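You operate a simulated robot arm through the tools that you are given. There is no shell and no other tool.

Carry out the task below with a simulated robot arm. There is one attempt and no reset: what you move stays moved.

TASK
Scrub the dried soap mark off the counter under the hand soap bottle.
Fine: move the bottle, dampen the mark with the laundry spray bottle, use the foam pad; pad and bottle back. Set down upright: hand soap bottle, foam pad with purple grip. What is to be rubbed or washed off counts as gone when no trace of it is left.

It is judged by the outcome, as a careful person would: the job done as asked, and still so three seconds after it is handed in. It fails if anything else is knocked over, pushed out of place, dropped, spilled or broken.

THE ROBOT
A 7-joint arm with a two-finger parallel gripper, fixed in place. Base frame: the origin is at the foot of the arm, x ahead of it, y to its left, z up. Lengths are in m, angles in degrees, forces in N, time in s.
With the tool pointing down near the work surface it reaches from about 0.38 to 0.88 m from the base axis. Its first joint turns from -166.0 to 166.0 degrees. Payload 3.43 kg.
The TCP is the grasp point between the finger pads, 0.034 m short of the fingertips. In the tool frame z runs along the fingers and y along their closing line. The gripper opens to 0.128 m. The fingers are 0.024 m wide and 0.012 m thick; the gripper's body (0.048 by 0.13 m) begins 0.096 m behind the TCP.
Orientation is that of the tool frame in the base frame, as a unit quaternion [x, y, z, w]. With the fingers straight down and closing along the base's y, the tool's x points along the base's -x, its y along +y and its z along -z.

THE INTERFACE
- The arm moves only by the tool send_rows. Its argument "targets" is a list of rows, each a list of 7 numbers: the shift along the tool's x, y, z in m, then the turn, a rotation vector about the tool's x, y, z in degrees, then the finger opening in m, from 0 to 0.128. In form: [[dx, dy, dz, wx, wy, wz, hand], ...]. A call has 1 to 20 rows; each row is the pose to reach, as a shift and turn from the pose commanded when the call began, along the tool's axes at that moment. Each row takes 0.2 s and may step no farther than 0.05 m and 8.6 degrees from the row before; otherwise, or with a gripper value out of range, the whole call is refused. A pose out of reach is approached as far as the arm can. The call stops where the force on the tool passes 90 N (or 10 N more than at its start, if that is more) or the arm is blocked; 0.2 s more then pass. Each finger travels about 0.153 m/s and halts on what it meets, pressing with about 41 N; the grip force reading is that of the motor and also rises with nothing between the fingers. The clock runs only during rows and for 0.2 s after the last one: add rows that repeat a pose to give the fingers time. It gives the time, the measured TCP pose, the force on the tool (base axes), the opening and the grip force at its end, in the units of the frame above (readings bear some noise), with the torque about the TCP (base axes, N m) and any sound that the robot's microphone picked up, and new pictures: "views" is both (left out), scene, wrist or none.
- Cameras (640 x 400 px; columns grow to the right, rows downward): "scene" is fixed at [0.058, 0.6535, 1.4988]; the picture's right is [-0.47, -0.88, 0.00], its down [-0.86, 0.46, -0.20] and it looks along [0.17, -0.09, -0.98] (base axes); focal length 214 px, centre (320, 200). "wrist" rides on the gripper at [0.076, -0.011, -0.16] in the tool frame; the picture's right is [0.15, 0.99, 0.00], its down [-0.88, 0.13, -0.46] and it looks along [-0.45, 0.07, 0.89] (tool axes); focal length 234 px, centre (320, 200). There is no depth. A picture from a camera that has moved, and an enlarged one, comes with that camera's place and axes in the base frame and with its lens. The place of the scene camera against the robot may be out by one fixed shift of up to 0.018 m in any direction.
- inspect(camera, box): a new picture of the part [left, top, right, bottom] of that camera's present view, enlarged. It takes no simulated time.
- close_job(): hands the job in; it is judged then, once.

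Places have to be worked out from the pictures, the camera data and where the tool is seen. Open the gripper and draw the arm clear of the work before you hand the job in, unless the task says otherwise.

The tools are called after "Request:" by a JSON object that holds its "method" and its "body". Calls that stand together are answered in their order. send_rows: Moves the arm, as the interface text tells. Its arguments: {"type":"object","properties":{"targets":{"type":"array","items":{"type":"array","items":{"type":"number"}}},"views":{"type":"string","enum":["both","scene","wrist","none"]}},"required":["targets"]} The other tools are called the same way: inspect (camera, box) takes an enlarged picture of a part of a camera's view; close_job () hands the job in.

At the start:

```text
time: 0.0
tcp_pos: [0.2359, 0.494, 1.1728]
tcp_rot: [0.0, 1.0, 0.001, 0.0]
contact_force: [0.0, 0.2, 0.3]
moment: [0.0, -0.03, -0.03]
opening: 0.128
finger_force: 0.0
```

scene: 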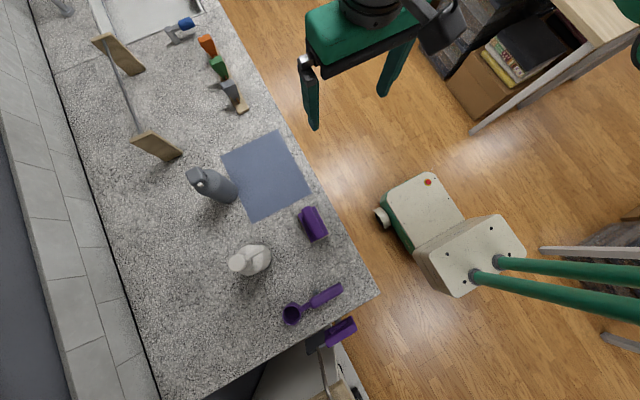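
wrist: 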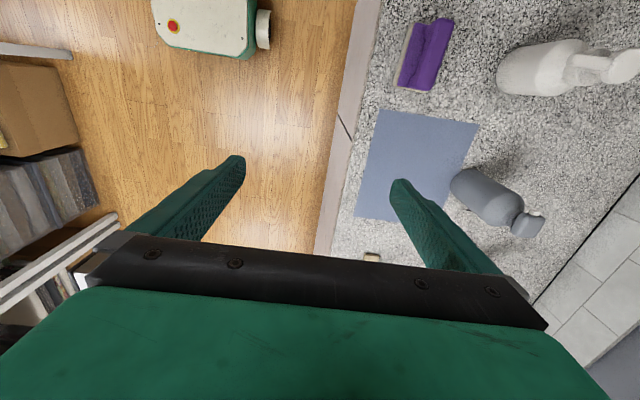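

I'll start by enlarging the counter in both views to tell which objects are which.

Request:
{"method": "inspect", "body": {"camera": "scene", "box": [160, 120, 400, 270]}}

Request:
{"method": "inspect", "body": {"camera": "scene", "box": [180, 220, 420, 370]}}

Request:
{"method": "inspect", "body": {"camera": "wrist", "box": [320, 0, 640, 200]}}

Request:
{"method": "inspect", "body": {"camera": "scene", "box": [20, 0, 280, 162]}}

```text
2.67 times, centred on (280, 195) of scene
camera zoom: at [0.058, 0.6535, 1.4988], right [-0.47, -0.88, 0.0], down [-0.86, 0.46, -0.2], along [0.17, -0.09, -0.98], focal length 572 px, centre (427, 213)
```

zoom: 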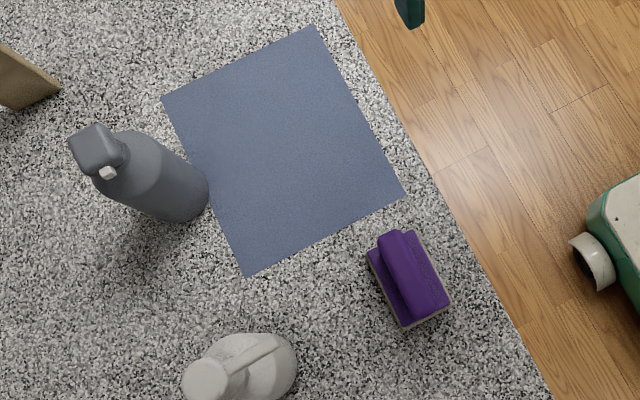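

```text
2.67 times, centred on (300, 295) of scene
camera zoom: at [0.058, 0.6535, 1.4988], right [-0.47, -0.88, 0.0], down [-0.86, 0.46, -0.2], along [0.17, -0.09, -0.98], focal length 572 px, centre (373, -53)
```

zoom: 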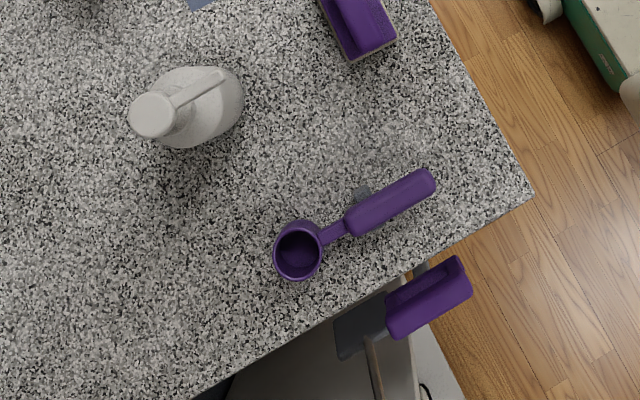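

```text
2.00 times, centred on (480, 100) of wrist
camera zoom: at [0.1599, 0.4819, 1.3319], right [-0.15, 0.99, 0.0], down [0.88, 0.13, 0.46], along [0.45, 0.07, -0.89], focal length 468 px, centre (0, 400)
```

zoom: 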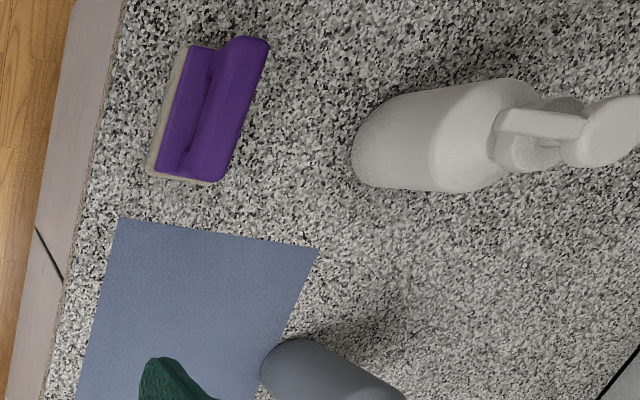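

```text
2.46 times, centred on (150, 81) of scene
camera zoom: at [0.058, 0.6535, 1.4988], right [-0.47, -0.88, 0.0], down [-0.86, 0.46, -0.2], along [0.17, -0.09, -0.98], focal length 528 px, centre (738, 493)
```

zoom: 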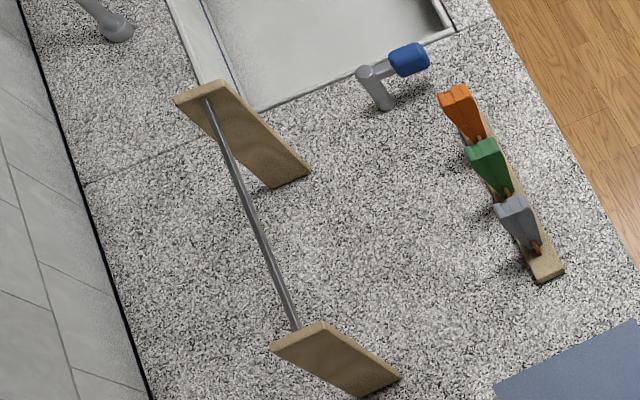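

The counter looks to be near z≈0.85, with a white bottle near (0.10, 0.82), a grey one near (0.31, 0.83) and the pad near (0.10, 0.65). I'll turn the wrist in place, high and clear of everything, so the wrist camera can look at the bottles from the front.

Request:
{"method": "send_rows", "body": {"targets": [[0.003, -0.009, -0.003, 0, 0, 8.2, 0.128], [0.006, -0.018, -0.006, 0, 0, 16.4, 0.128], [0.01, -0.027, -0.009, 0, 0, 24.6, 0.128], [0.013, -0.036, -0.012, 0, 0, 32.8, 0.128], [0.016, -0.045, -0.015, 0, 0, 41, 0.128], [0.02, -0.054, -0.018, 0, 0, 49.2, 0.128], [0.023, -0.063, -0.021, 0, 0, 57.4, 0.128], [0.026, -0.072, -0.024, 0, 0, 65.6, 0.128], [0.03, -0.081, -0.027, 0, 0, 73.8, 0.128], [0.033, -0.09, -0.03, 0, 0, 82, 0.128], [0.036, -0.094, -0.03, 0, 0, 90, 0.128]]}}

```text
time: 2.4
tcp_pos: [0.1961, 0.399, 1.1928]
tcp_rot: [0.706, 0.708, -0.017, -0.01]
contact_force: [-1.1, -0.6, -0.1]
moment: [-0.02, 0.0, -0.02]
opening: 0.1281
finger_force: 0.1
camera wrist: at [0.1914, 0.4761, 1.3523], right [0.99, 0.15, -0.04], down [0.15, -0.88, 0.46], along [0.03, -0.46, -0.89], focal length 234 px, centre (320, 200)
```

scene: 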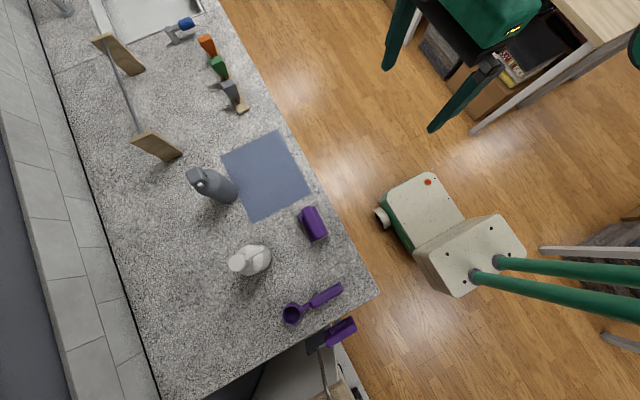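
wrist: 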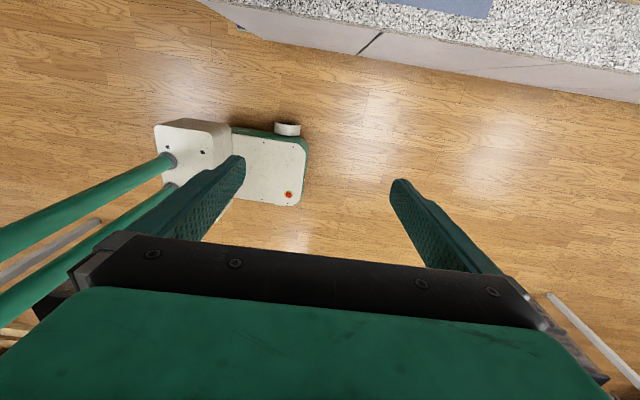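

The wrist camera now faces back toward the base. I'll tilt the tool so the fingers point forward toward the bottles and the camera sits on top looking at them.

Request:
{"method": "send_rows", "body": {"targets": [[0, 0, 0, 0, 8.2, 0, 0.128], [0, 0, 0, 0, 16.4, 0, 0.128], [0, 0, 0, 0, 24.6, 0, 0.128], [0, 0, 0, 0, 32.8, 0, 0.128], [0, 0, 0, 0, 41, 0, 0.128], [0, 0, 0, 0, 49.2, 0, 0.128]]}}

```text
time: 3.8
tcp_pos: [0.2165, 0.4248, 1.217]
tcp_rot: [0.642, 0.644, 0.294, -0.294]
contact_force: [-0.3, -0.1, -0.6]
moment: [-0.01, -0.01, 0.01]
opening: 0.1277
finger_force: 0.1
out of reach, approached as far as the arm can: row 5, 6
camera wrist: at [0.2057, 0.3532, 1.3802], right [0.99, 0.1, 0.11], down [0.13, -0.92, -0.37], along [0.07, 0.38, -0.92], focal length 234 px, centre (320, 200)
```

scene: 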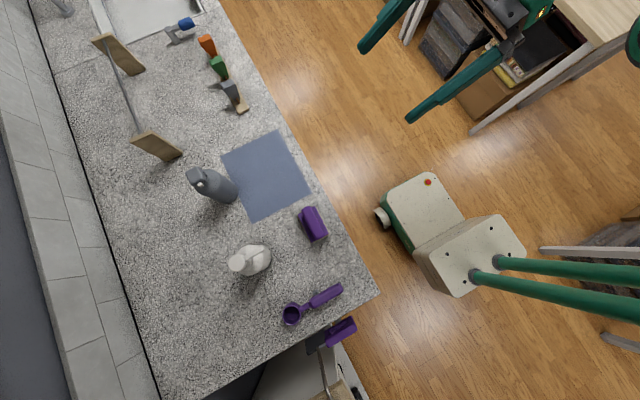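
wrist: 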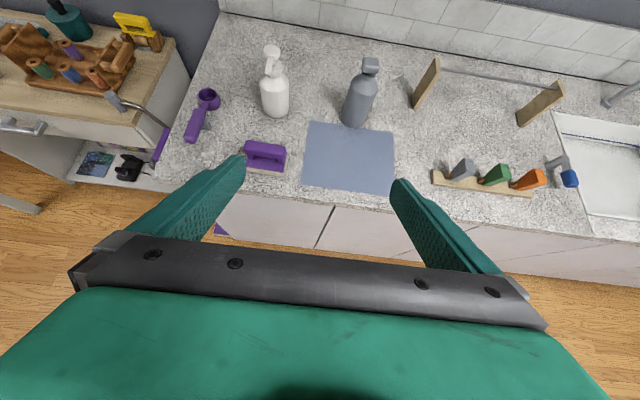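

Now the view shows everything. I'll enlarge the bottles, the pad and the rest of the counter.

Request:
{"method": "inspect", "body": {"camera": "wrist", "box": [220, 30, 420, 155]}}

Request:
{"method": "inspect", "body": {"camera": "wrist", "box": [170, 80, 410, 230]}}

Request:
{"method": "inspect", "body": {"camera": "wrist", "box": [0, 0, 240, 150]}}

Request:
{"method": "inspect", "body": {"camera": "wrist", "box": [400, 50, 640, 200]}}

```text
3.20 times, centred on (320, 92) of wrist
camera zoom: at [0.2057, 0.3532, 1.3802], right [0.99, 0.1, 0.11], down [0.13, -0.92, -0.37], along [0.07, 0.38, -0.92], focal length 749 px, centre (320, 544)
```

zoom: 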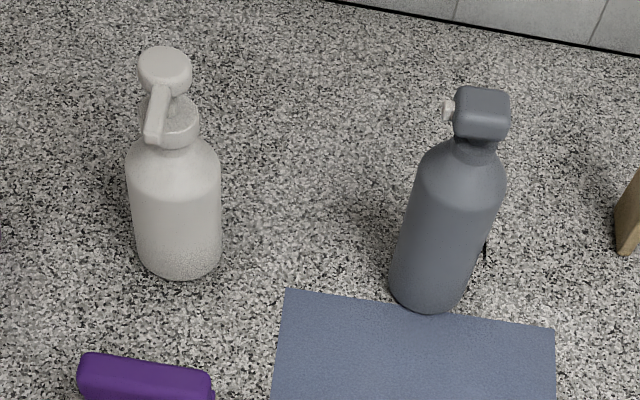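

```text
2.67 times, centred on (290, 155) of wrist
camera zoom: at [0.2057, 0.3532, 1.3802], right [0.99, 0.1, 0.11], down [0.13, -0.92, -0.37], along [0.07, 0.38, -0.92], focal length 624 px, centre (400, 320)
```

zoom: 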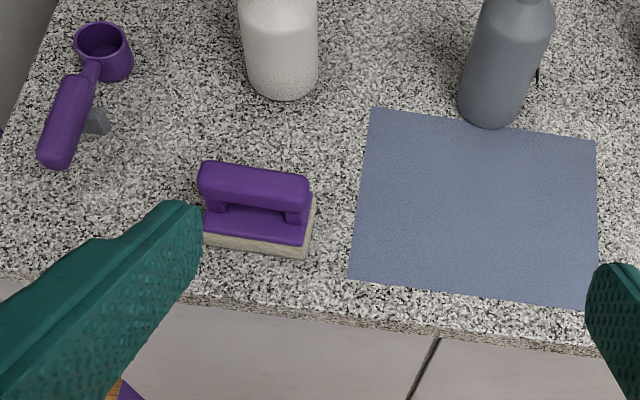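

```text
2.67 times, centred on (120, 75) of wrist
camera zoom: at [0.2057, 0.3532, 1.3802], right [0.99, 0.1, 0.11], down [0.13, -0.92, -0.37], along [0.07, 0.38, -0.92], focal length 624 px, centre (853, 533)
```

zoom: 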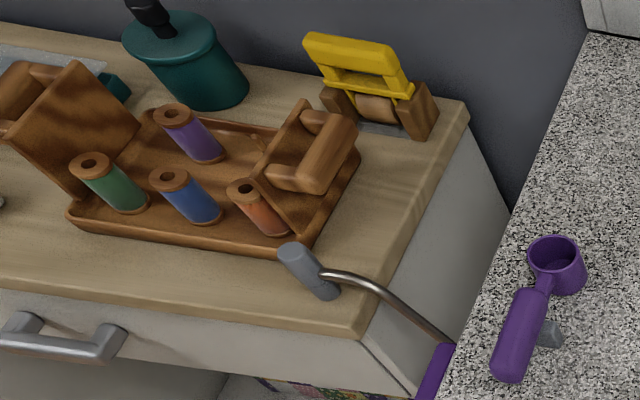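

```text
2.67 times, centred on (520, 125) of wrist
camera zoom: at [0.2057, 0.3532, 1.3802], right [0.99, 0.1, 0.11], down [0.13, -0.92, -0.37], along [0.07, 0.38, -0.92], focal length 624 px, centre (-213, 400)
```

zoom: 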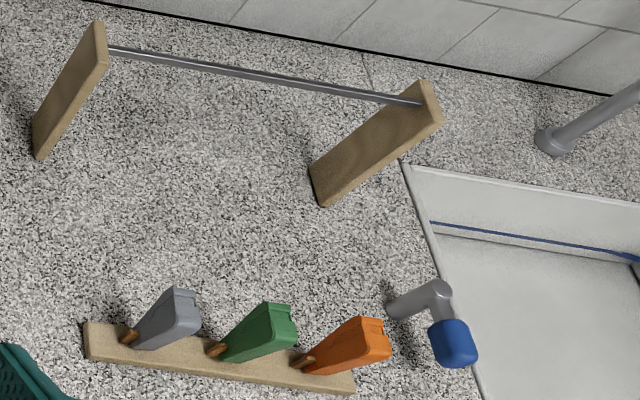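

The white bottle is a pump dispenser (hand soap) and the grey one has a spray head with a nozzle pointing toward -x. I'll move the camera closer to study the spray head and the counter.

Request:
{"method": "send_rows", "body": {"targets": [[0.016, 0.02, 0.034, 0, 0, 0, 0.128], [0.032, 0.04, 0.068, 0, 0, 0, 0.128], [0.048, 0.06, 0.101, 0, 0, 0, 0.128], [0.064, 0.08, 0.135, 0, 0, 0, 0.128], [0.08, 0.1, 0.169, 0, 0, 0, 0.128]], "views": "wrist"}}

```text
time: 5.0
tcp_pos: [0.3162, 0.605, 1.168]
tcp_rot: [0.643, 0.642, 0.295, -0.294]
contact_force: [-0.2, -0.5, -0.3]
moment: [-0.01, 0.02, -0.01]
opening: 0.1278
finger_force: 0.0
camera wrist: at [0.305, 0.5328, 1.3294], right [0.99, 0.1, 0.11], down [0.13, -0.92, -0.37], along [0.07, 0.38, -0.92], focal length 234 px, centre (320, 200)
```

wrist: 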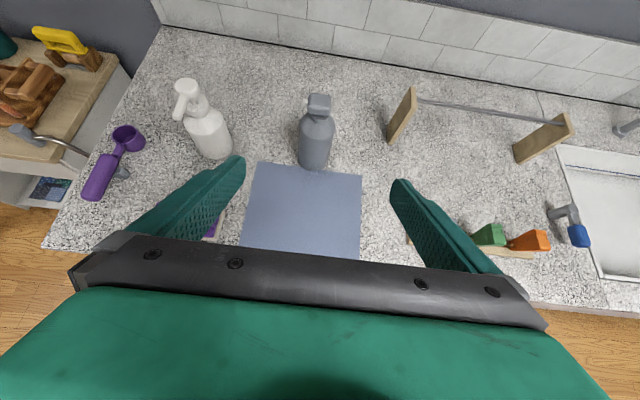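

The camera is closer now, so I'll enlarge both bottles again.

Request:
{"method": "inspect", "body": {"camera": "wrist", "box": [264, 80, 376, 180]}}

Request:
{"method": "inspect", "body": {"camera": "wrist", "box": [145, 65, 257, 165]}}

```text
4.00 times, centred on (320, 130) of wrist
camera zoom: at [0.305, 0.5328, 1.3294], right [0.99, 0.1, 0.11], down [0.13, -0.92, -0.37], along [0.07, 0.38, -0.92], focal length 937 px, centre (320, 480)
```

zoom: 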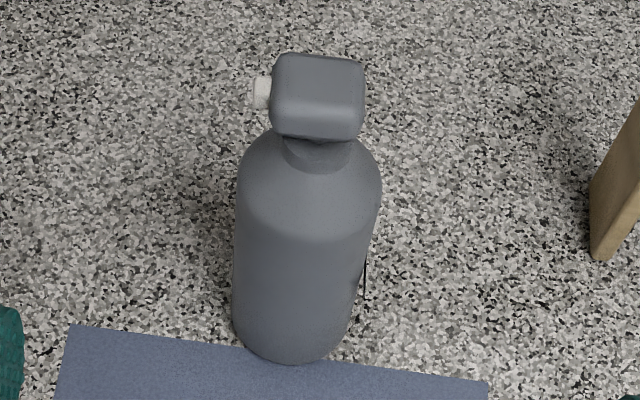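

```text
4.00 times, centred on (201, 115) of wrist
camera zoom: at [0.305, 0.5328, 1.3294], right [0.99, 0.1, 0.11], down [0.13, -0.92, -0.37], along [0.07, 0.38, -0.92], focal length 937 px, centre (796, 540)
```

zoom: 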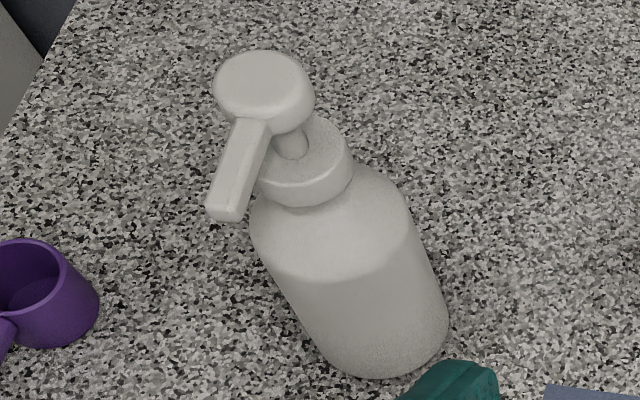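

From the front and above no trigger is visible on the grey bottle, so I need to see the nozzle side from lower down. I'll move left and lower, staying above the bottle tops, and yaw toward +x.

Request:
{"method": "send_rows", "body": {"targets": [[-0.011, -0.033, 0.008, -5.3, 0, 4.6, 0.128], [-0.022, -0.066, 0.016, -10.6, 0, 9.2, 0.128], [-0.033, -0.1, 0.024, -15.9, 0, 13.7, 0.128], [-0.044, -0.133, 0.033, -21.2, 0, 18.3, 0.128], [-0.055, -0.166, 0.041, -26.5, 0, 22.9, 0.128]], "views": "wrist"}}

```text
time: 6.2
tcp_pos: [0.1517, 0.5991, 1.0985]
tcp_rot: [0.807, 0.418, 0.369, -0.193]
contact_force: [0.2, -0.7, 0.4]
moment: [-0.02, 0.06, 0.02]
opening: 0.1278
finger_force: 0.1
camera wrist: at [0.101, 0.5471, 1.2602], right [0.86, -0.49, 0.11], down [-0.42, -0.83, -0.37], along [0.27, 0.27, -0.92], focal length 234 px, centre (320, 200)
```

wrist: 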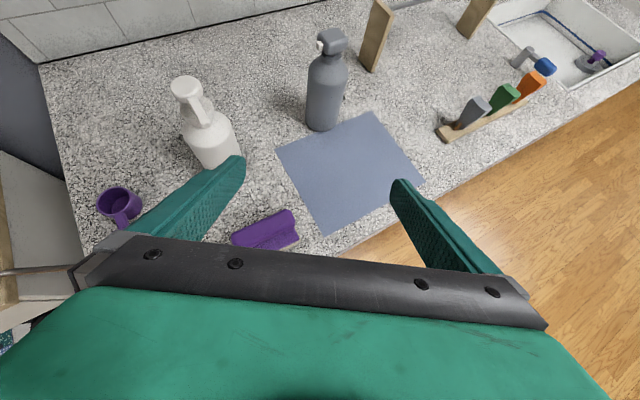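

Next I'll tilt the tool further toward horizontal to get a lower viewing angle on the spray head.

Request:
{"method": "send_rows", "body": {"targets": [[0, 0, 0, 0, 8.2, 0, 0.128], [0, 0, 0, 0, 16.4, 0, 0.128], [0, 0, 0, 0, 24.6, 0, 0.128]], "views": "wrist"}}

Request:
{"method": "inspect", "body": {"camera": "wrist", "box": [224, 60, 424, 185]}}

```text
time: 7.0
tcp_pos: [0.1512, 0.6002, 1.0997]
tcp_rot: [0.709, 0.37, 0.532, -0.279]
contact_force: [-0.8, 0.4, 0.4]
moment: [0.0, 0.01, 0.01]
opening: 0.128
finger_force: 0.2
camera wrist: at [0.0658, 0.4978, 1.2165], right [0.83, -0.54, 0.14], down [-0.28, -0.63, -0.72], along [0.47, 0.56, -0.68], focal length 234 px, centre (320, 200)
```

wrist: 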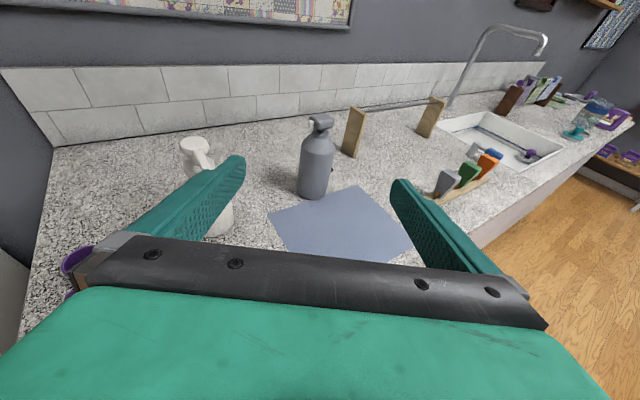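

```text
3.20 times, centred on (324, 122) of wrist
camera zoom: at [0.0658, 0.4978, 1.2165], right [0.83, -0.54, 0.14], down [-0.28, -0.63, -0.72], along [0.47, 0.56, -0.68], focal length 749 px, centre (307, 448)
```

zoom: 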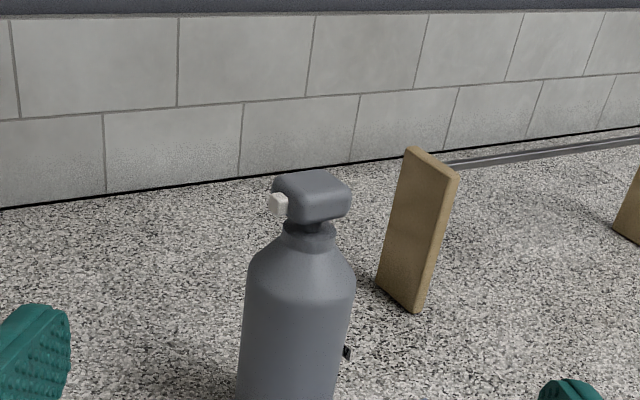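

The spray head sits on a stem like a press-down mister, and there's a small dark thing on the body's +x side. I'll swing around to see that side before deciding.

Request:
{"method": "send_rows", "body": {"targets": [[0.005, 0.023, 0.018, 7.5, 0, -2.2, 0.128], [0.011, 0.047, 0.036, 15, 0, -4.3, 0.128], [0.016, 0.07, 0.055, 22.4, 0, -6.5, 0.128], [0.021, 0.094, 0.073, 29.9, 0, -8.7, 0.128], [0.027, 0.117, 0.091, 37.4, 0, -10.8, 0.128], [0.032, 0.14, 0.109, 44.9, 0, -13, 0.128], [0.037, 0.164, 0.127, 52.3, 0, -15.2, 0.128], [0.043, 0.187, 0.146, 59.8, 0, -17.3, 0.128], [0.048, 0.21, 0.164, 67.3, 0, -19.5, 0.128]], "views": "both"}}

Request:
{"method": "inspect", "body": {"camera": "wrist", "box": [200, 40, 440, 190]}}

```text
time: 9.0
tcp_pos: [0.4226, 0.6191, 1.0994]
tcp_rot: [0.369, 0.708, 0.278, -0.534]
contact_force: [-0.9, 0.4, 0.7]
moment: [-0.01, 0.0, 0.01]
opening: 0.1279
finger_force: 0.0
out of reach, approached as far as the arm can: row 2, 3
camera wrist: at [0.4891, 0.5036, 1.217], right [0.79, 0.6, 0.14], down [0.5, -0.48, -0.72], along [-0.37, 0.64, -0.68], focal length 234 px, centre (320, 200)
```

scene: 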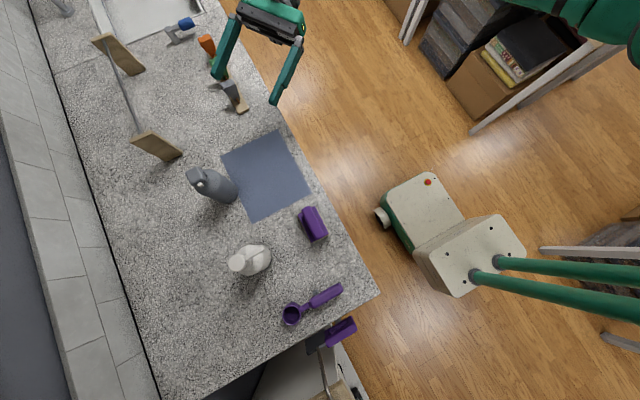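
wrist: 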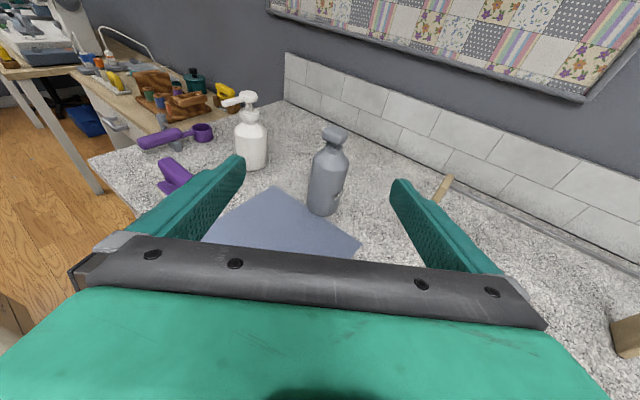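

```text
2.67 times, centred on (320, 115) of wrist
camera zoom: at [0.4891, 0.5036, 1.217], right [0.79, 0.6, 0.14], down [0.5, -0.48, -0.72], along [-0.37, 0.64, -0.68], focal length 624 px, centre (320, 427)
```

zoom: 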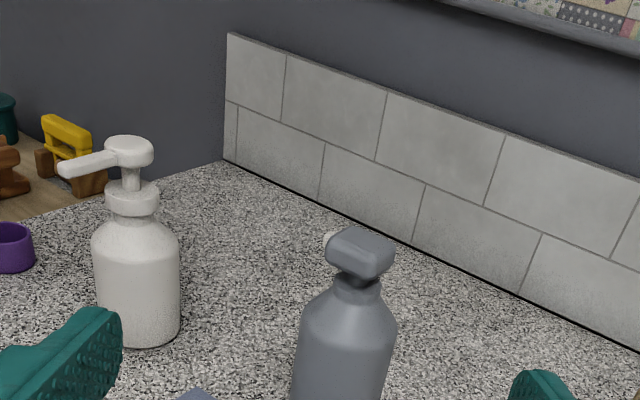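

Request:
{"method": "inspect", "body": {"camera": "wrist", "box": [280, 115, 380, 225]}}

Request:
{"method": "inspect", "body": {"camera": "wrist", "box": [130, 80, 290, 200]}}

```text
3.64 times, centred on (330, 170) of wrist
camera zoom: at [0.4891, 0.5036, 1.217], right [0.79, 0.6, 0.14], down [0.5, -0.48, -0.72], along [-0.37, 0.64, -0.68], focal length 852 px, centre (284, 309)
```

zoom: 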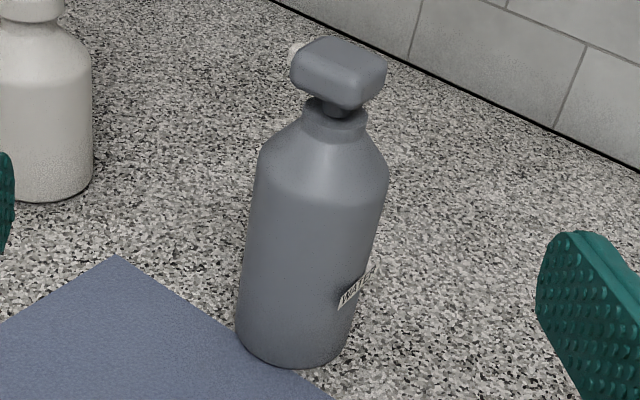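

```text
3.33 times, centred on (210, 140) of wrist
camera zoom: at [0.4891, 0.5036, 1.217], right [0.79, 0.6, 0.14], down [0.5, -0.48, -0.72], along [-0.37, 0.64, -0.68], focal length 781 px, centre (687, 400)
```

zoom: 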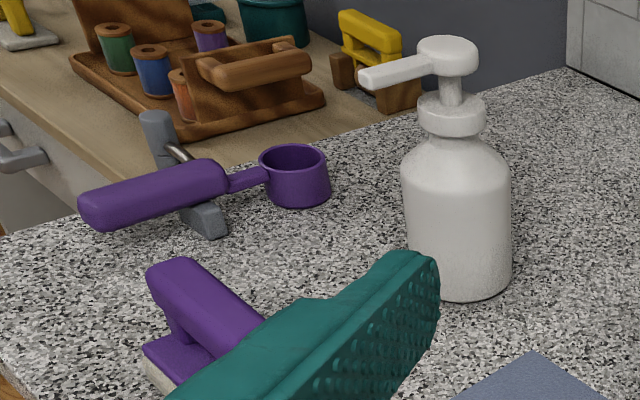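

The label reads "LAUND…", so the grey bottle is the laundry spray and its head looks like a press-down mister. I put the white soap bottle at about (0.093, 0.82), with the counter near z≈0.865. Next I'll bring the tool back to pointing straight down, moving up and to the left on the way.

Request:
{"method": "send_rows", "body": {"targets": [[0.0086, -0.0214, 0.006, 0, -8.2, 0, 0.128], [0.0173, -0.0428, 0.0121, 0, -16.4, 0, 0.128], [0.0259, -0.0642, 0.0181, 0, -24.6, 0, 0.128], [0.0346, -0.0856, 0.0241, 0, -32.8, 0, 0.128], [0.0432, -0.107, 0.0302, 0, -41, 0, 0.128], [0.0519, -0.1284, 0.0362, 0, -49.2, 0, 0.128], [0.0605, -0.1498, 0.0422, 0, -57.4, 0, 0.128], [0.0692, -0.1712, 0.0483, 0, -65.6, 0, 0.128], [0.0778, -0.1926, 0.0543, 0, -73.8, 0, 0.128]], "views": "wrist"}}

```text
time: 11.0
tcp_pos: [0.2222, 0.5681, 1.1581]
tcp_rot: [0.463, 0.886, 0.0, 0.001]
contact_force: [0.4, -0.6, 0.6]
moment: [0.04, 0.07, 0.0]
opening: 0.1278
finger_force: 0.0
camera wrist: at [0.1694, 0.6241, 1.3196], right [0.73, 0.69, 0.0], down [0.61, -0.65, 0.46], along [0.31, -0.33, -0.89], focal length 234 px, centre (320, 200)
```

wrist: 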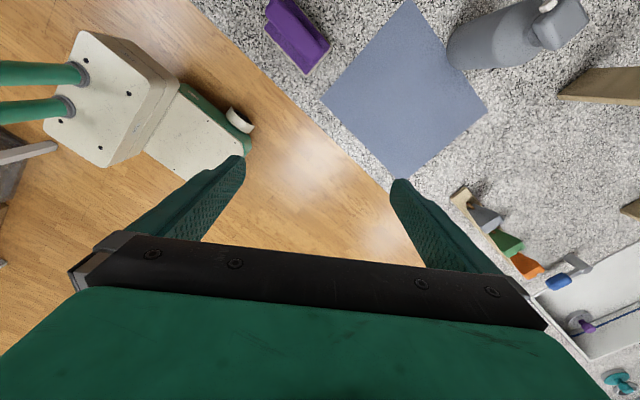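

Tool is vertical now. I'll square the fingers to close along x and move over toward the soap bottle, staying high.

Request:
{"method": "send_rows", "body": {"targets": [[0.0364, -0.0061, 0, 0, 0, 7, 0.128], [0.0727, -0.0122, 0, 0, 0, 14, 0.128], [0.109, -0.0182, 0, 0, 0, 21, 0.128], [0.1454, -0.0243, 0, 0, 0, 28, 0.128], [0.1818, -0.0304, 0, 0, 0, 34.8, 0.128]], "views": "both"}}

```text
time: 12.2
tcp_pos: [0.0935, 0.7029, 1.1601]
tcp_rot: [0.707, 0.707, 0.0, 0.001]
contact_force: [0.7, -0.8, 1.2]
moment: [0.02, 0.1, -0.01]
opening: 0.1278
finger_force: 0.0
camera wrist: at [0.0825, 0.7767, 1.3204], right [0.99, 0.15, 0.0], down [0.13, -0.88, 0.46], along [0.07, -0.45, -0.89], focal length 234 px, centre (320, 200)
```

scene: 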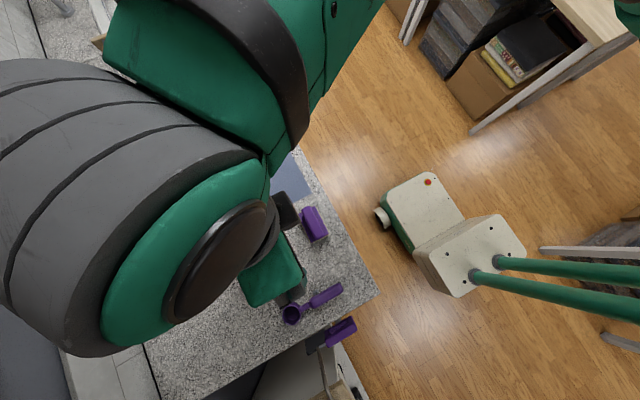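
wrist: 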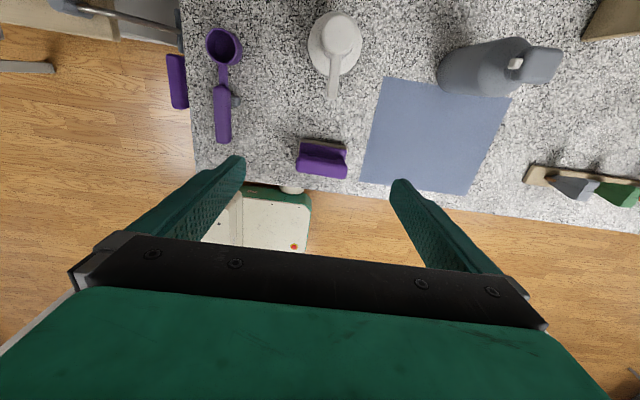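

Good top view of the soap bottle with its spout pointing toward the robot. I'll enlarge it to work out its axis.

Request:
{"method": "inspect", "body": {"camera": "wrist", "box": [256, 0, 416, 100]}}

Request:
{"method": "inspect", "body": {"camera": "wrist", "box": [256, 100, 416, 200]}}

Request:
{"method": "inspect", "body": {"camera": "wrist", "box": [416, 10, 576, 110]}}

```text
4.00 times, centred on (336, 50) of wrist
camera zoom: at [0.0825, 0.7767, 1.3204], right [0.99, 0.15, 0.0], down [0.13, -0.88, 0.46], along [0.07, -0.45, -0.89], focal length 937 px, centre (256, 800)
```

zoom: 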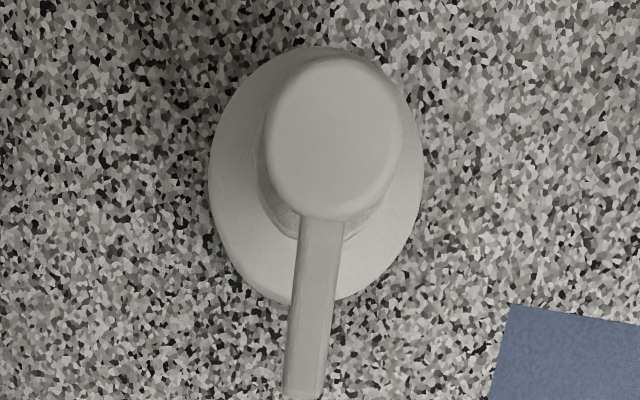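

```text
4.00 times, centred on (336, 150) of wrist
camera zoom: at [0.0825, 0.7767, 1.3204], right [0.99, 0.15, 0.0], down [0.13, -0.88, 0.46], along [0.07, -0.45, -0.89], focal length 937 px, centre (256, 400)
```

zoom: 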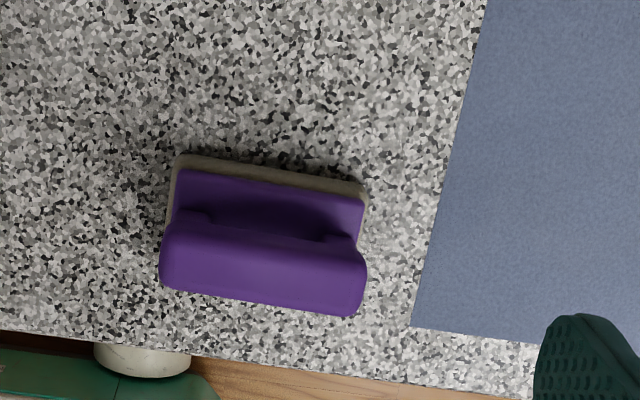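

```text
4.00 times, centred on (496, 60) of wrist
camera zoom: at [0.0825, 0.7767, 1.3204], right [0.99, 0.15, 0.0], down [0.13, -0.88, 0.46], along [0.07, -0.45, -0.89], focal length 937 px, centre (-384, 760)
```

zoom: 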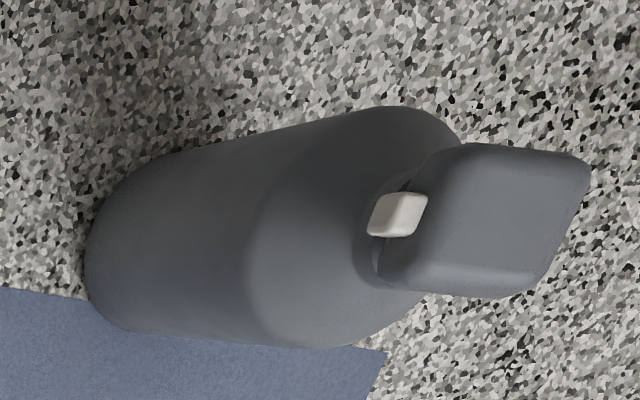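

From this view the soap bottle's axis comes out at (0.097, 0.8215), radius about 0.035, pump top at z≈1.03 and counter at about 0.868. I'll move directly above it at this height.

Request:
{"method": "send_rows", "body": {"targets": [[0.04, 0.0012, 0, 0, 0, 0, 0.128], [0.08, 0.0024, 0, 0, 0, 0, 0.128], [0.1186, 0.0035, 0, 0, 0, 0, 0.128], [0.1186, 0.0035, 0.02, 0, 0, 0, 0.128]], "views": "wrist"}}

```text
time: 13.2
tcp_pos: [0.0876, 0.8076, 1.1365]
tcp_rot: [0.703, 0.711, 0.0, 0.0]
contact_force: [-1.4, 0.1, 1.3]
moment: [-0.01, -0.17, 0.0]
opening: 0.1279
finger_force: 0.1
out of reach, approached as far as the arm can: row 3, 4
camera wrist: at [0.0765, 0.8841, 1.2972], right [0.99, 0.16, 0.0], down [0.14, -0.88, 0.46], along [0.07, -0.45, -0.89], focal length 234 px, centre (320, 200)
```

wrist: 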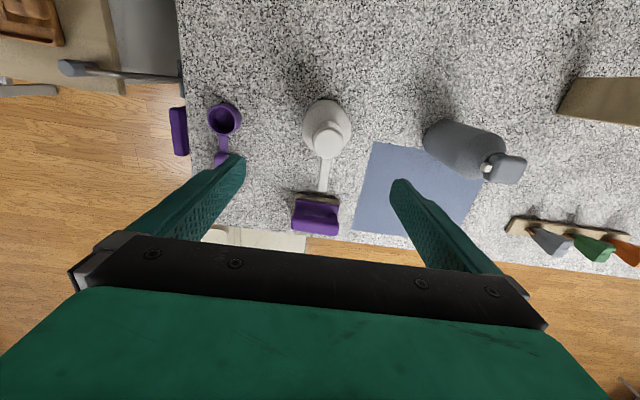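

The position directly above is out of reach at this height with a vertical tool. Instead I'll descend in front of the bottle with the fingers straddling the spout, then slide forward at grasp height, where the palm clears the pump.

Request:
{"method": "send_rows", "body": {"targets": [[-0.031, 0.0045, 0, 0, 0, 0.3, 0.128], [-0.0627, 0.0087, 0, 0, 0, 0.65, 0.128], [-0.0627, 0.0087, 0.04, 0, 0, 0.65, 0.128], [-0.0627, 0.0087, 0.08, 0, 0, 0.65, 0.128], [-0.0627, 0.0087, 0.12, 0, 0, 0.65, 0.128], [-0.0627, 0.0087, 0.155, 0, 0, 0.65, 0.128], [-0.0627, 0.0087, 0.1835, 0, 0, 0.65, 0.128]], "views": "both"}}

```text
time: 14.8
tcp_pos: [0.1029, 0.7442, 0.9533]
tcp_rot: [0.71, 0.704, 0.001, 0.0]
contact_force: [1.1, 1.1, -0.3]
moment: [-0.01, 0.13, 0.02]
opening: 0.1278
finger_force: 0.0
camera wrist: at [0.0932, 0.82, 1.1142], right [0.99, 0.14, 0.0], down [0.12, -0.88, 0.46], along [0.06, -0.45, -0.89], focal length 234 px, centre (320, 200)
```

scene: 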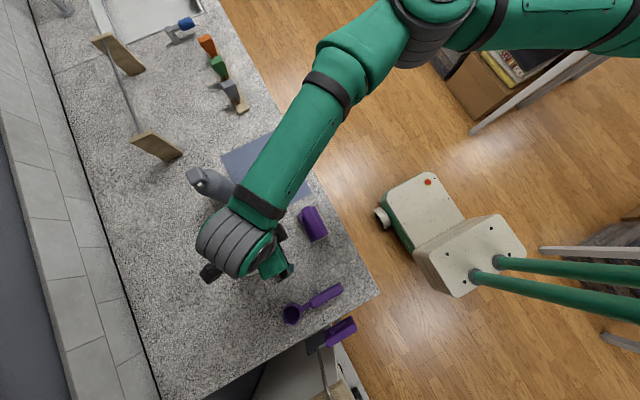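
wrist: 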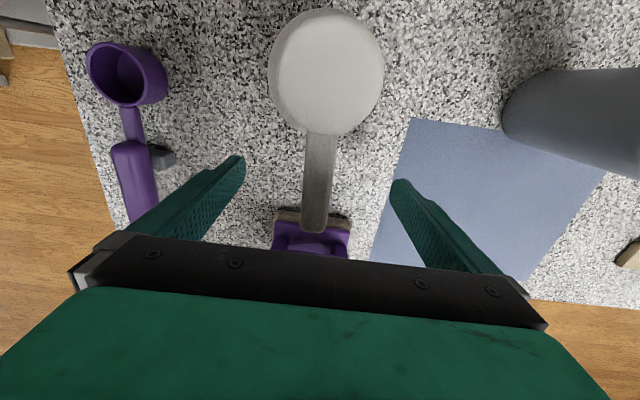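

The spout lies between the fingers and the palm is above the pump. I'll slide forward onto the bottle axis at about (0.0965, 0.822).

Request:
{"method": "send_rows", "body": {"targets": [[0.02, -0.004, 0, 0, 0, -0.5, 0.128], [0.04, -0.0071, 0, 0, 0, -0.5, 0.128], [0.06, -0.0071, 0.002, 0, 0, -0.5, 0.128], [0.0777, -0.0071, 0.003, 0, 0, -0.5, 0.128]], "views": "both"}}

```text
time: 15.8
tcp_pos: [0.0981, 0.8219, 0.9499]
tcp_rot: [0.707, 0.707, 0.0, -0.001]
contact_force: [1.7, 1.0, 0.6]
moment: [-0.02, 0.19, 0.02]
opening: 0.1279
finger_force: 0.3
camera wrist: at [0.0867, 0.8976, 1.1116], right [0.99, 0.15, 0.0], down [0.13, -0.88, 0.46], along [0.07, -0.45, -0.89], focal length 234 px, centre (320, 200)
```

scene: 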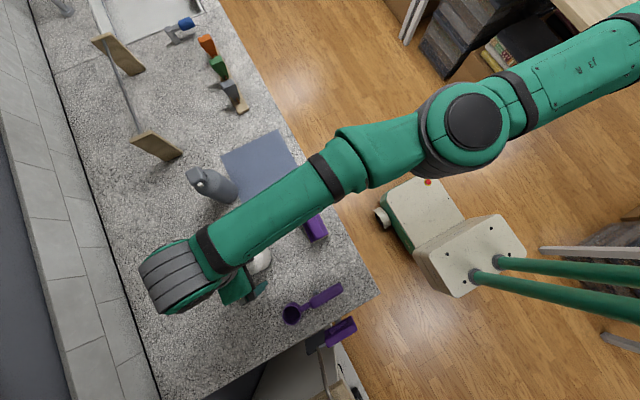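
wrist: 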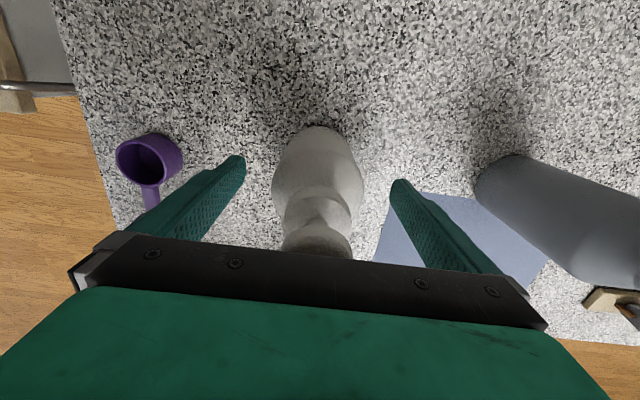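

The bottle is centred between the fingers, so I'll close on it.

Request:
{"method": "send_rows", "body": {"targets": [[0, 0, 0, 0, 0, 0, 0.09], [0, 0, 0, 0, 0, 0, 0.05], [0, 0, 0, 0, 0, 0, 0.05], [0, 0, 0, 0, 0, 0, 0.05]], "views": "wrist"}}

```text
time: 16.8
tcp_pos: [0.0963, 0.8217, 0.9508]
tcp_rot: [0.706, 0.708, 0.0, 0.0]
contact_force: [-1.4, 0.7, -0.9]
moment: [-0.03, 0.02, 0.0]
opening: 0.071
finger_force: 41.0
camera wrist: at [0.085, 0.8977, 1.1115], right [0.99, 0.15, 0.0], down [0.13, -0.88, 0.46], along [0.07, -0.45, -0.89], focal length 234 px, centre (320, 200)
```

wrist: 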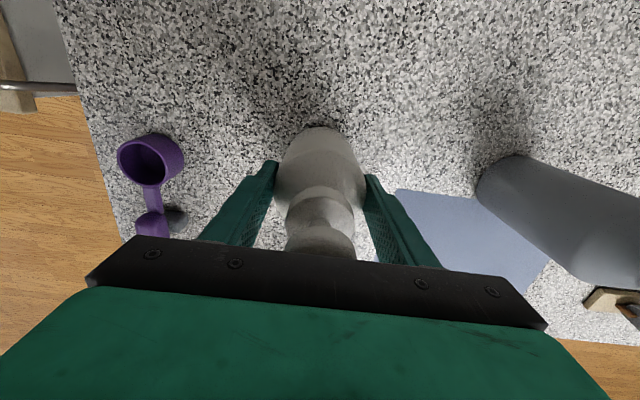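

Grip is solid at 0.071 m. I'll lift straight up about 5 cm and look at what's underneath.

Request:
{"method": "send_rows", "body": {"targets": [[0, 0, -0.012, 0, 0, 0, 0.05], [0, 0, -0.03, 0, 0, 0, 0.05], [0, 0, -0.05, 0, 0, 0, 0.05]], "views": "wrist"}}

```text
time: 17.6
tcp_pos: [0.0946, 0.8229, 1.0006]
tcp_rot: [0.707, 0.707, 0.0, 0.0]
contact_force: [-0.1, 0.1, -0.2]
moment: [0.01, 0.0, 0.0]
opening: 0.0497
finger_force: 0.1
camera wrist: at [0.0848, 0.8984, 1.1622], right [0.99, 0.15, 0.0], down [0.13, -0.88, 0.46], along [0.07, -0.45, -0.89], focal length 234 px, centre (320, 200)
```

wrist: 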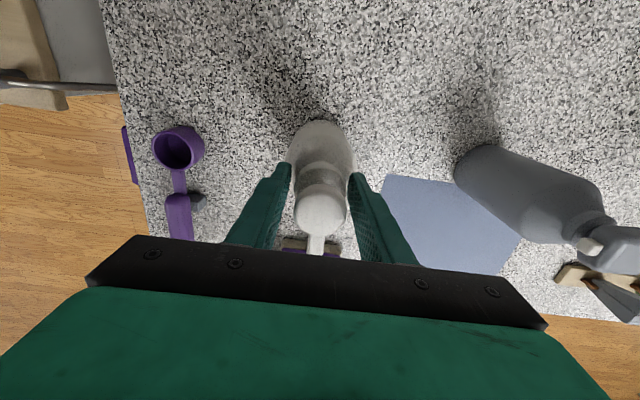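

The fingers slid up off the bottle: the opening now reads 0.0497, the value I commanded, and the bottle is still standing. I'll look closely before trying again.

Request:
{"method": "inspect", "body": {"camera": "wrist", "box": [240, 100, 400, 260]}}

Request:
{"method": "inspect", "body": {"camera": "scene", "box": [160, 210, 340, 330]}}

```text
2.50 times, centred on (320, 180) of wrist
camera zoom: at [0.0848, 0.8984, 1.1622], right [0.99, 0.15, 0.0], down [0.13, -0.88, 0.46], along [0.07, -0.45, -0.89], focal length 585 px, centre (320, 250)
```

zoom: 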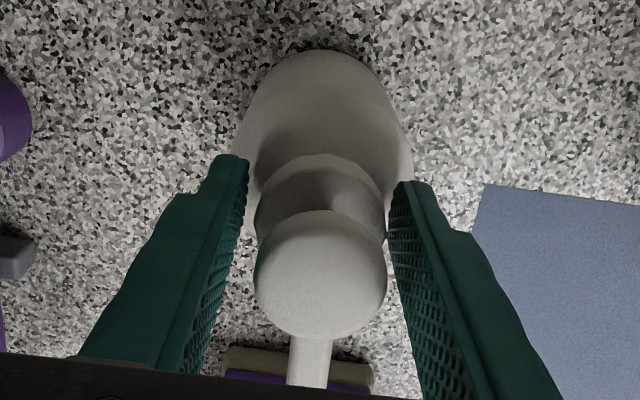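

```text
3.33 times, centred on (250, 270) of scene
camera zoom: at [0.058, 0.6535, 1.4988], right [-0.47, -0.88, 0.0], down [-0.86, 0.46, -0.2], along [0.17, -0.09, -0.98], focal length 715 px, centre (553, -33)
```

zoom: 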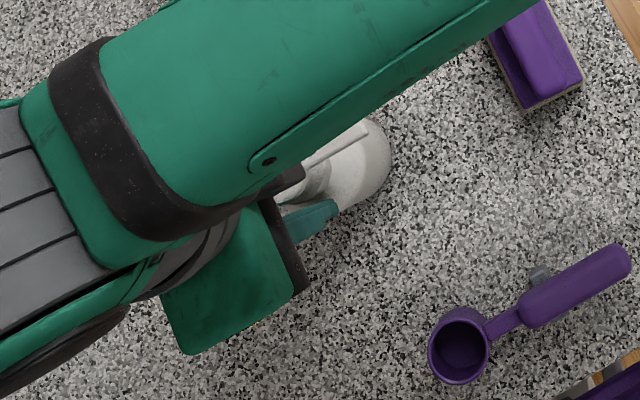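

The bottle is still upright and the fingers are around the collar. I'll open, back off toward the robot, and regrip lower on the body with the tool tilted about 55°.

Request:
{"method": "send_rows", "body": {"targets": [[0, 0, 0, 0, 0, 0, 0.09], [0, 0, 0, 0, 0, 0, 0.128], [0, 0, 0, 0, 0, 0, 0.128], [-0.03, 0, 0, 0, 0, 0, 0.128], [-0.06, 0, 0, 0, 0, 0, 0.128], [-0.1, 0, 0, 0, 0, 0, 0.128], [-0.14, 0, 0, 0, 0, 0, 0.128]], "views": "wrist"}}

```text
time: 19.2
tcp_pos: [0.0992, 0.6824, 1.001]
tcp_rot: [0.707, 0.708, -0.001, -0.001]
contact_force: [2.3, 0.7, -1.2]
moment: [-0.03, 0.23, -0.02]
opening: 0.128
finger_force: 0.1
camera wrist: at [0.0876, 0.758, 1.1623], right [0.99, 0.15, 0.0], down [0.13, -0.88, 0.46], along [0.07, -0.45, -0.89], focal length 234 px, centre (320, 200)
```

wrist: 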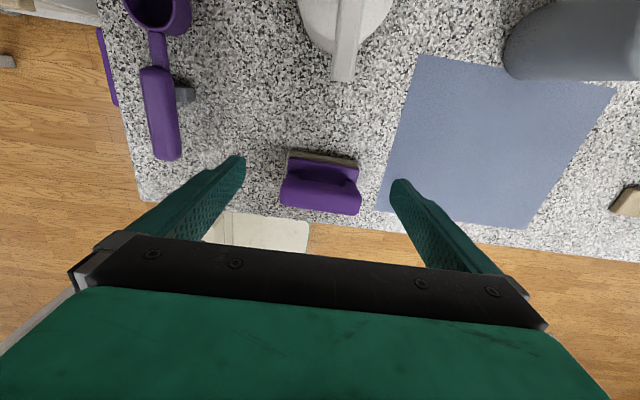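

Clear of the bottle. Now I'll tilt the tool 55° forward in place.

Request:
{"method": "send_rows", "body": {"targets": [[0, 0, 0, 0, 7.9, 0, 0.128], [0, 0, 0, 0, 15.7, 0, 0.128], [0, 0, 0, 0, 23.6, 0, 0.128], [0, 0, 0, 0, 31.4, 0, 0.128], [0, 0, 0, 0, 39.3, 0, 0.128], [0, 0, 0, 0, 47.1, 0, 0.128], [0, 0, 0, 0, 55, 0, 0.128]], "views": "both"}}

```text
time: 20.8
tcp_pos: [0.0956, 0.6831, 1.0009]
tcp_rot: [0.627, 0.627, 0.326, -0.327]
contact_force: [-0.2, -1.1, -0.8]
moment: [0.01, 0.01, -0.02]
opening: 0.1281
finger_force: 0.0
camera wrist: at [0.0857, 0.5946, 1.1558], right [0.99, 0.08, 0.12], down [0.13, -0.88, -0.46], along [0.07, 0.47, -0.88], focal length 234 px, centre (320, 200)
```

scene: 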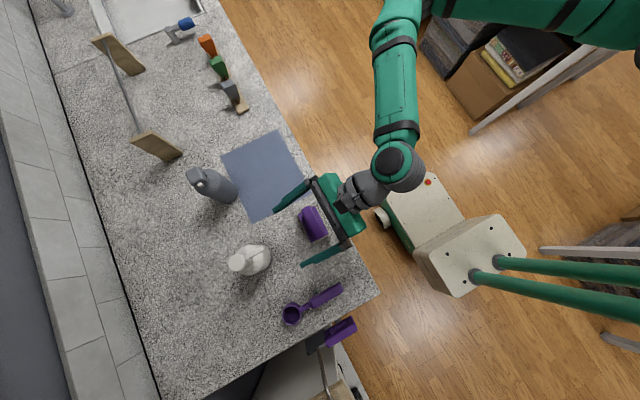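
wrist: 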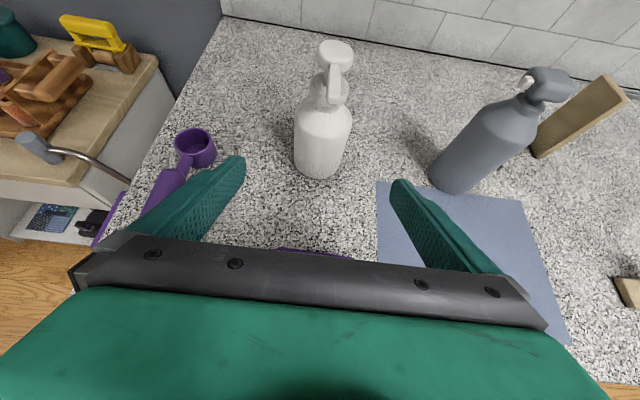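

The tilt was reached and the soap bottle stands undisturbed. I'll enlarge it to check its position and the surface around it.

Request:
{"method": "inspect", "body": {"camera": "wrist", "box": [256, 30, 400, 190]}}

Request:
{"method": "inspect", "body": {"camera": "wrist", "box": [420, 50, 600, 200]}}

```text
2.50 times, centred on (328, 110) of wrist
camera zoom: at [0.0857, 0.5946, 1.1558], right [0.99, 0.08, 0.12], down [0.13, -0.88, -0.46], along [0.07, 0.47, -0.88], focal length 585 px, centre (300, 425)
```

zoom: 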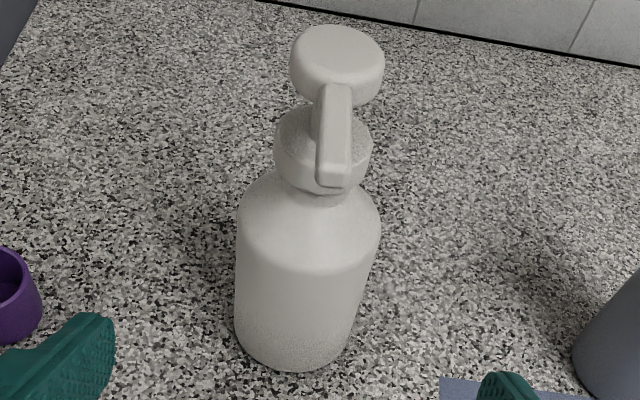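

```text
2.67 times, centred on (510, 125) of wrist
camera zoom: at [0.0857, 0.5946, 1.1558], right [0.99, 0.08, 0.12], down [0.13, -0.88, -0.46], along [0.07, 0.47, -0.88], focal length 624 px, centre (-187, 400)
```

zoom: 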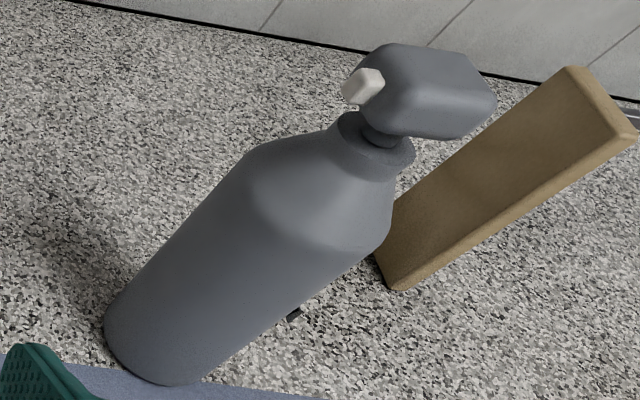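

Bottle geometry confirmed: axis about (0.097, 0.822), cylinder from 0.865 to 0.944. I'll advance along the tool axis to straddle the body at mid-height.

Request:
{"method": "send_rows", "body": {"targets": [[0.0013, 0.0003, 0.033, 0, 0, 0, 0.128], [0.0027, 0.0006, 0.066, 0, 0, 0, 0.128], [0.004, 0.0009, 0.099, 0, 0, 0, 0.128], [0.0054, 0.0012, 0.132, 0, 0, 0, 0.128], [0.0067, 0.0015, 0.1648, 0, 0, 0, 0.128]], "views": "both"}}

```text
time: 22.0
tcp_pos: [0.0974, 0.8206, 0.9108]
tcp_rot: [0.627, 0.628, 0.326, -0.327]
contact_force: [0.1, -0.1, 0.0]
moment: [0.03, 0.01, 0.01]
opening: 0.128
finger_force: 0.0
camera wrist: at [0.0867, 0.733, 1.0664], right [0.99, 0.09, 0.12], down [0.13, -0.88, -0.46], along [0.07, 0.47, -0.88], focal length 234 px, centre (320, 200)
```

scene: 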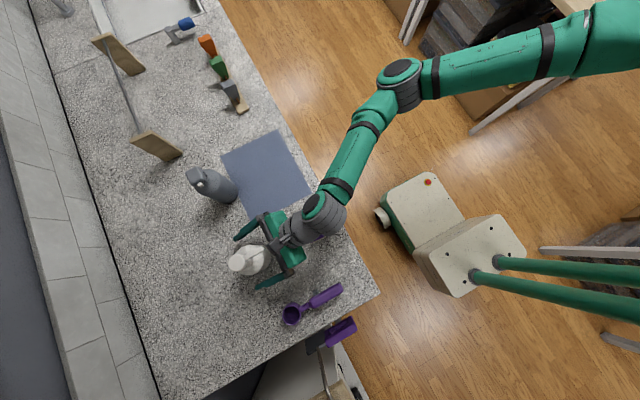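
wrist: 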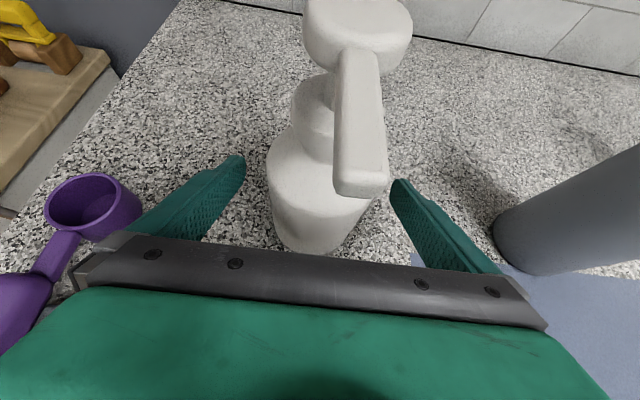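

The body is centred between the pads and the spout clears above the palm. I'll close the gripper.

Request:
{"method": "send_rows", "body": {"targets": [[0, 0, 0, 0, 0, 0, 0.09], [0, 0, 0, 0, 0, 0, 0.06], [0, 0, 0, 0, 0, 0, 0.06], [0, 0, 0, 0, 0, 0, 0.06], [0, 0, 0, 0, 0, 0, 0.06]], "views": "wrist"}}

```text
time: 23.2
tcp_pos: [0.0979, 0.8206, 0.9122]
tcp_rot: [0.627, 0.627, 0.326, -0.327]
contact_force: [-2.0, 0.3, -0.2]
moment: [0.07, -0.05, 0.03]
opening: 0.0716
finger_force: 41.3
camera wrist: at [0.0865, 0.7328, 1.0667], right [0.99, 0.09, 0.12], down [0.13, -0.88, -0.46], along [0.07, 0.47, -0.88], focal length 234 px, centre (320, 200)
```

wrist: 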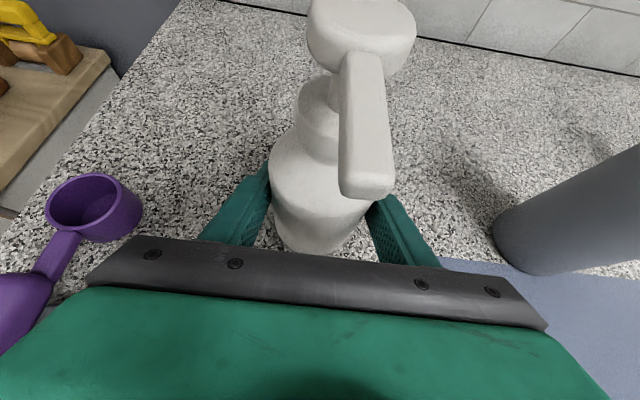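

Gripped at 0.0716 with 41 N. I'll lift slowly by 1.5 cm and check the grip holds.

Request:
{"method": "send_rows", "body": {"targets": [[0.0041, 0, -0.0029, 0, 0, 0, 0.06], [0.0082, 0, -0.0057, 0, 0, 0, 0.06], [0.0123, 0, -0.0086, 0, 0, 0, 0.06], [0.0123, 0, -0.0086, 0, 0, 0, 0.06]], "views": "wrist"}}

```text
time: 24.2
tcp_pos: [0.0981, 0.8218, 0.927]
tcp_rot: [0.627, 0.627, 0.327, -0.327]
contact_force: [0.2, -0.4, -4.3]
moment: [0.01, -0.01, -0.02]
opening: 0.0712
finger_force: 40.4
camera wrist: at [0.0869, 0.7332, 1.0815], right [0.99, 0.09, 0.12], down [0.13, -0.88, -0.46], along [0.07, 0.47, -0.88], focal length 234 px, centre (320, 200)
```

wrist: 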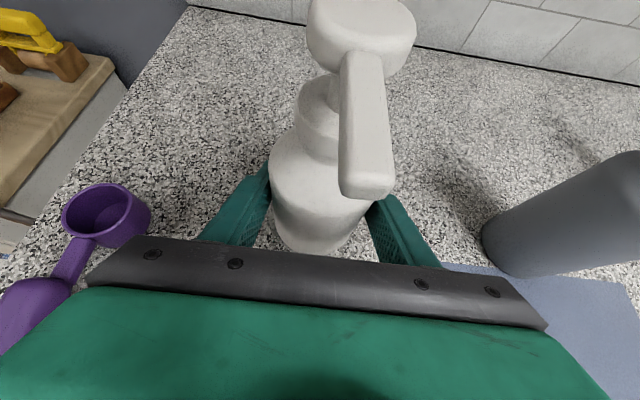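

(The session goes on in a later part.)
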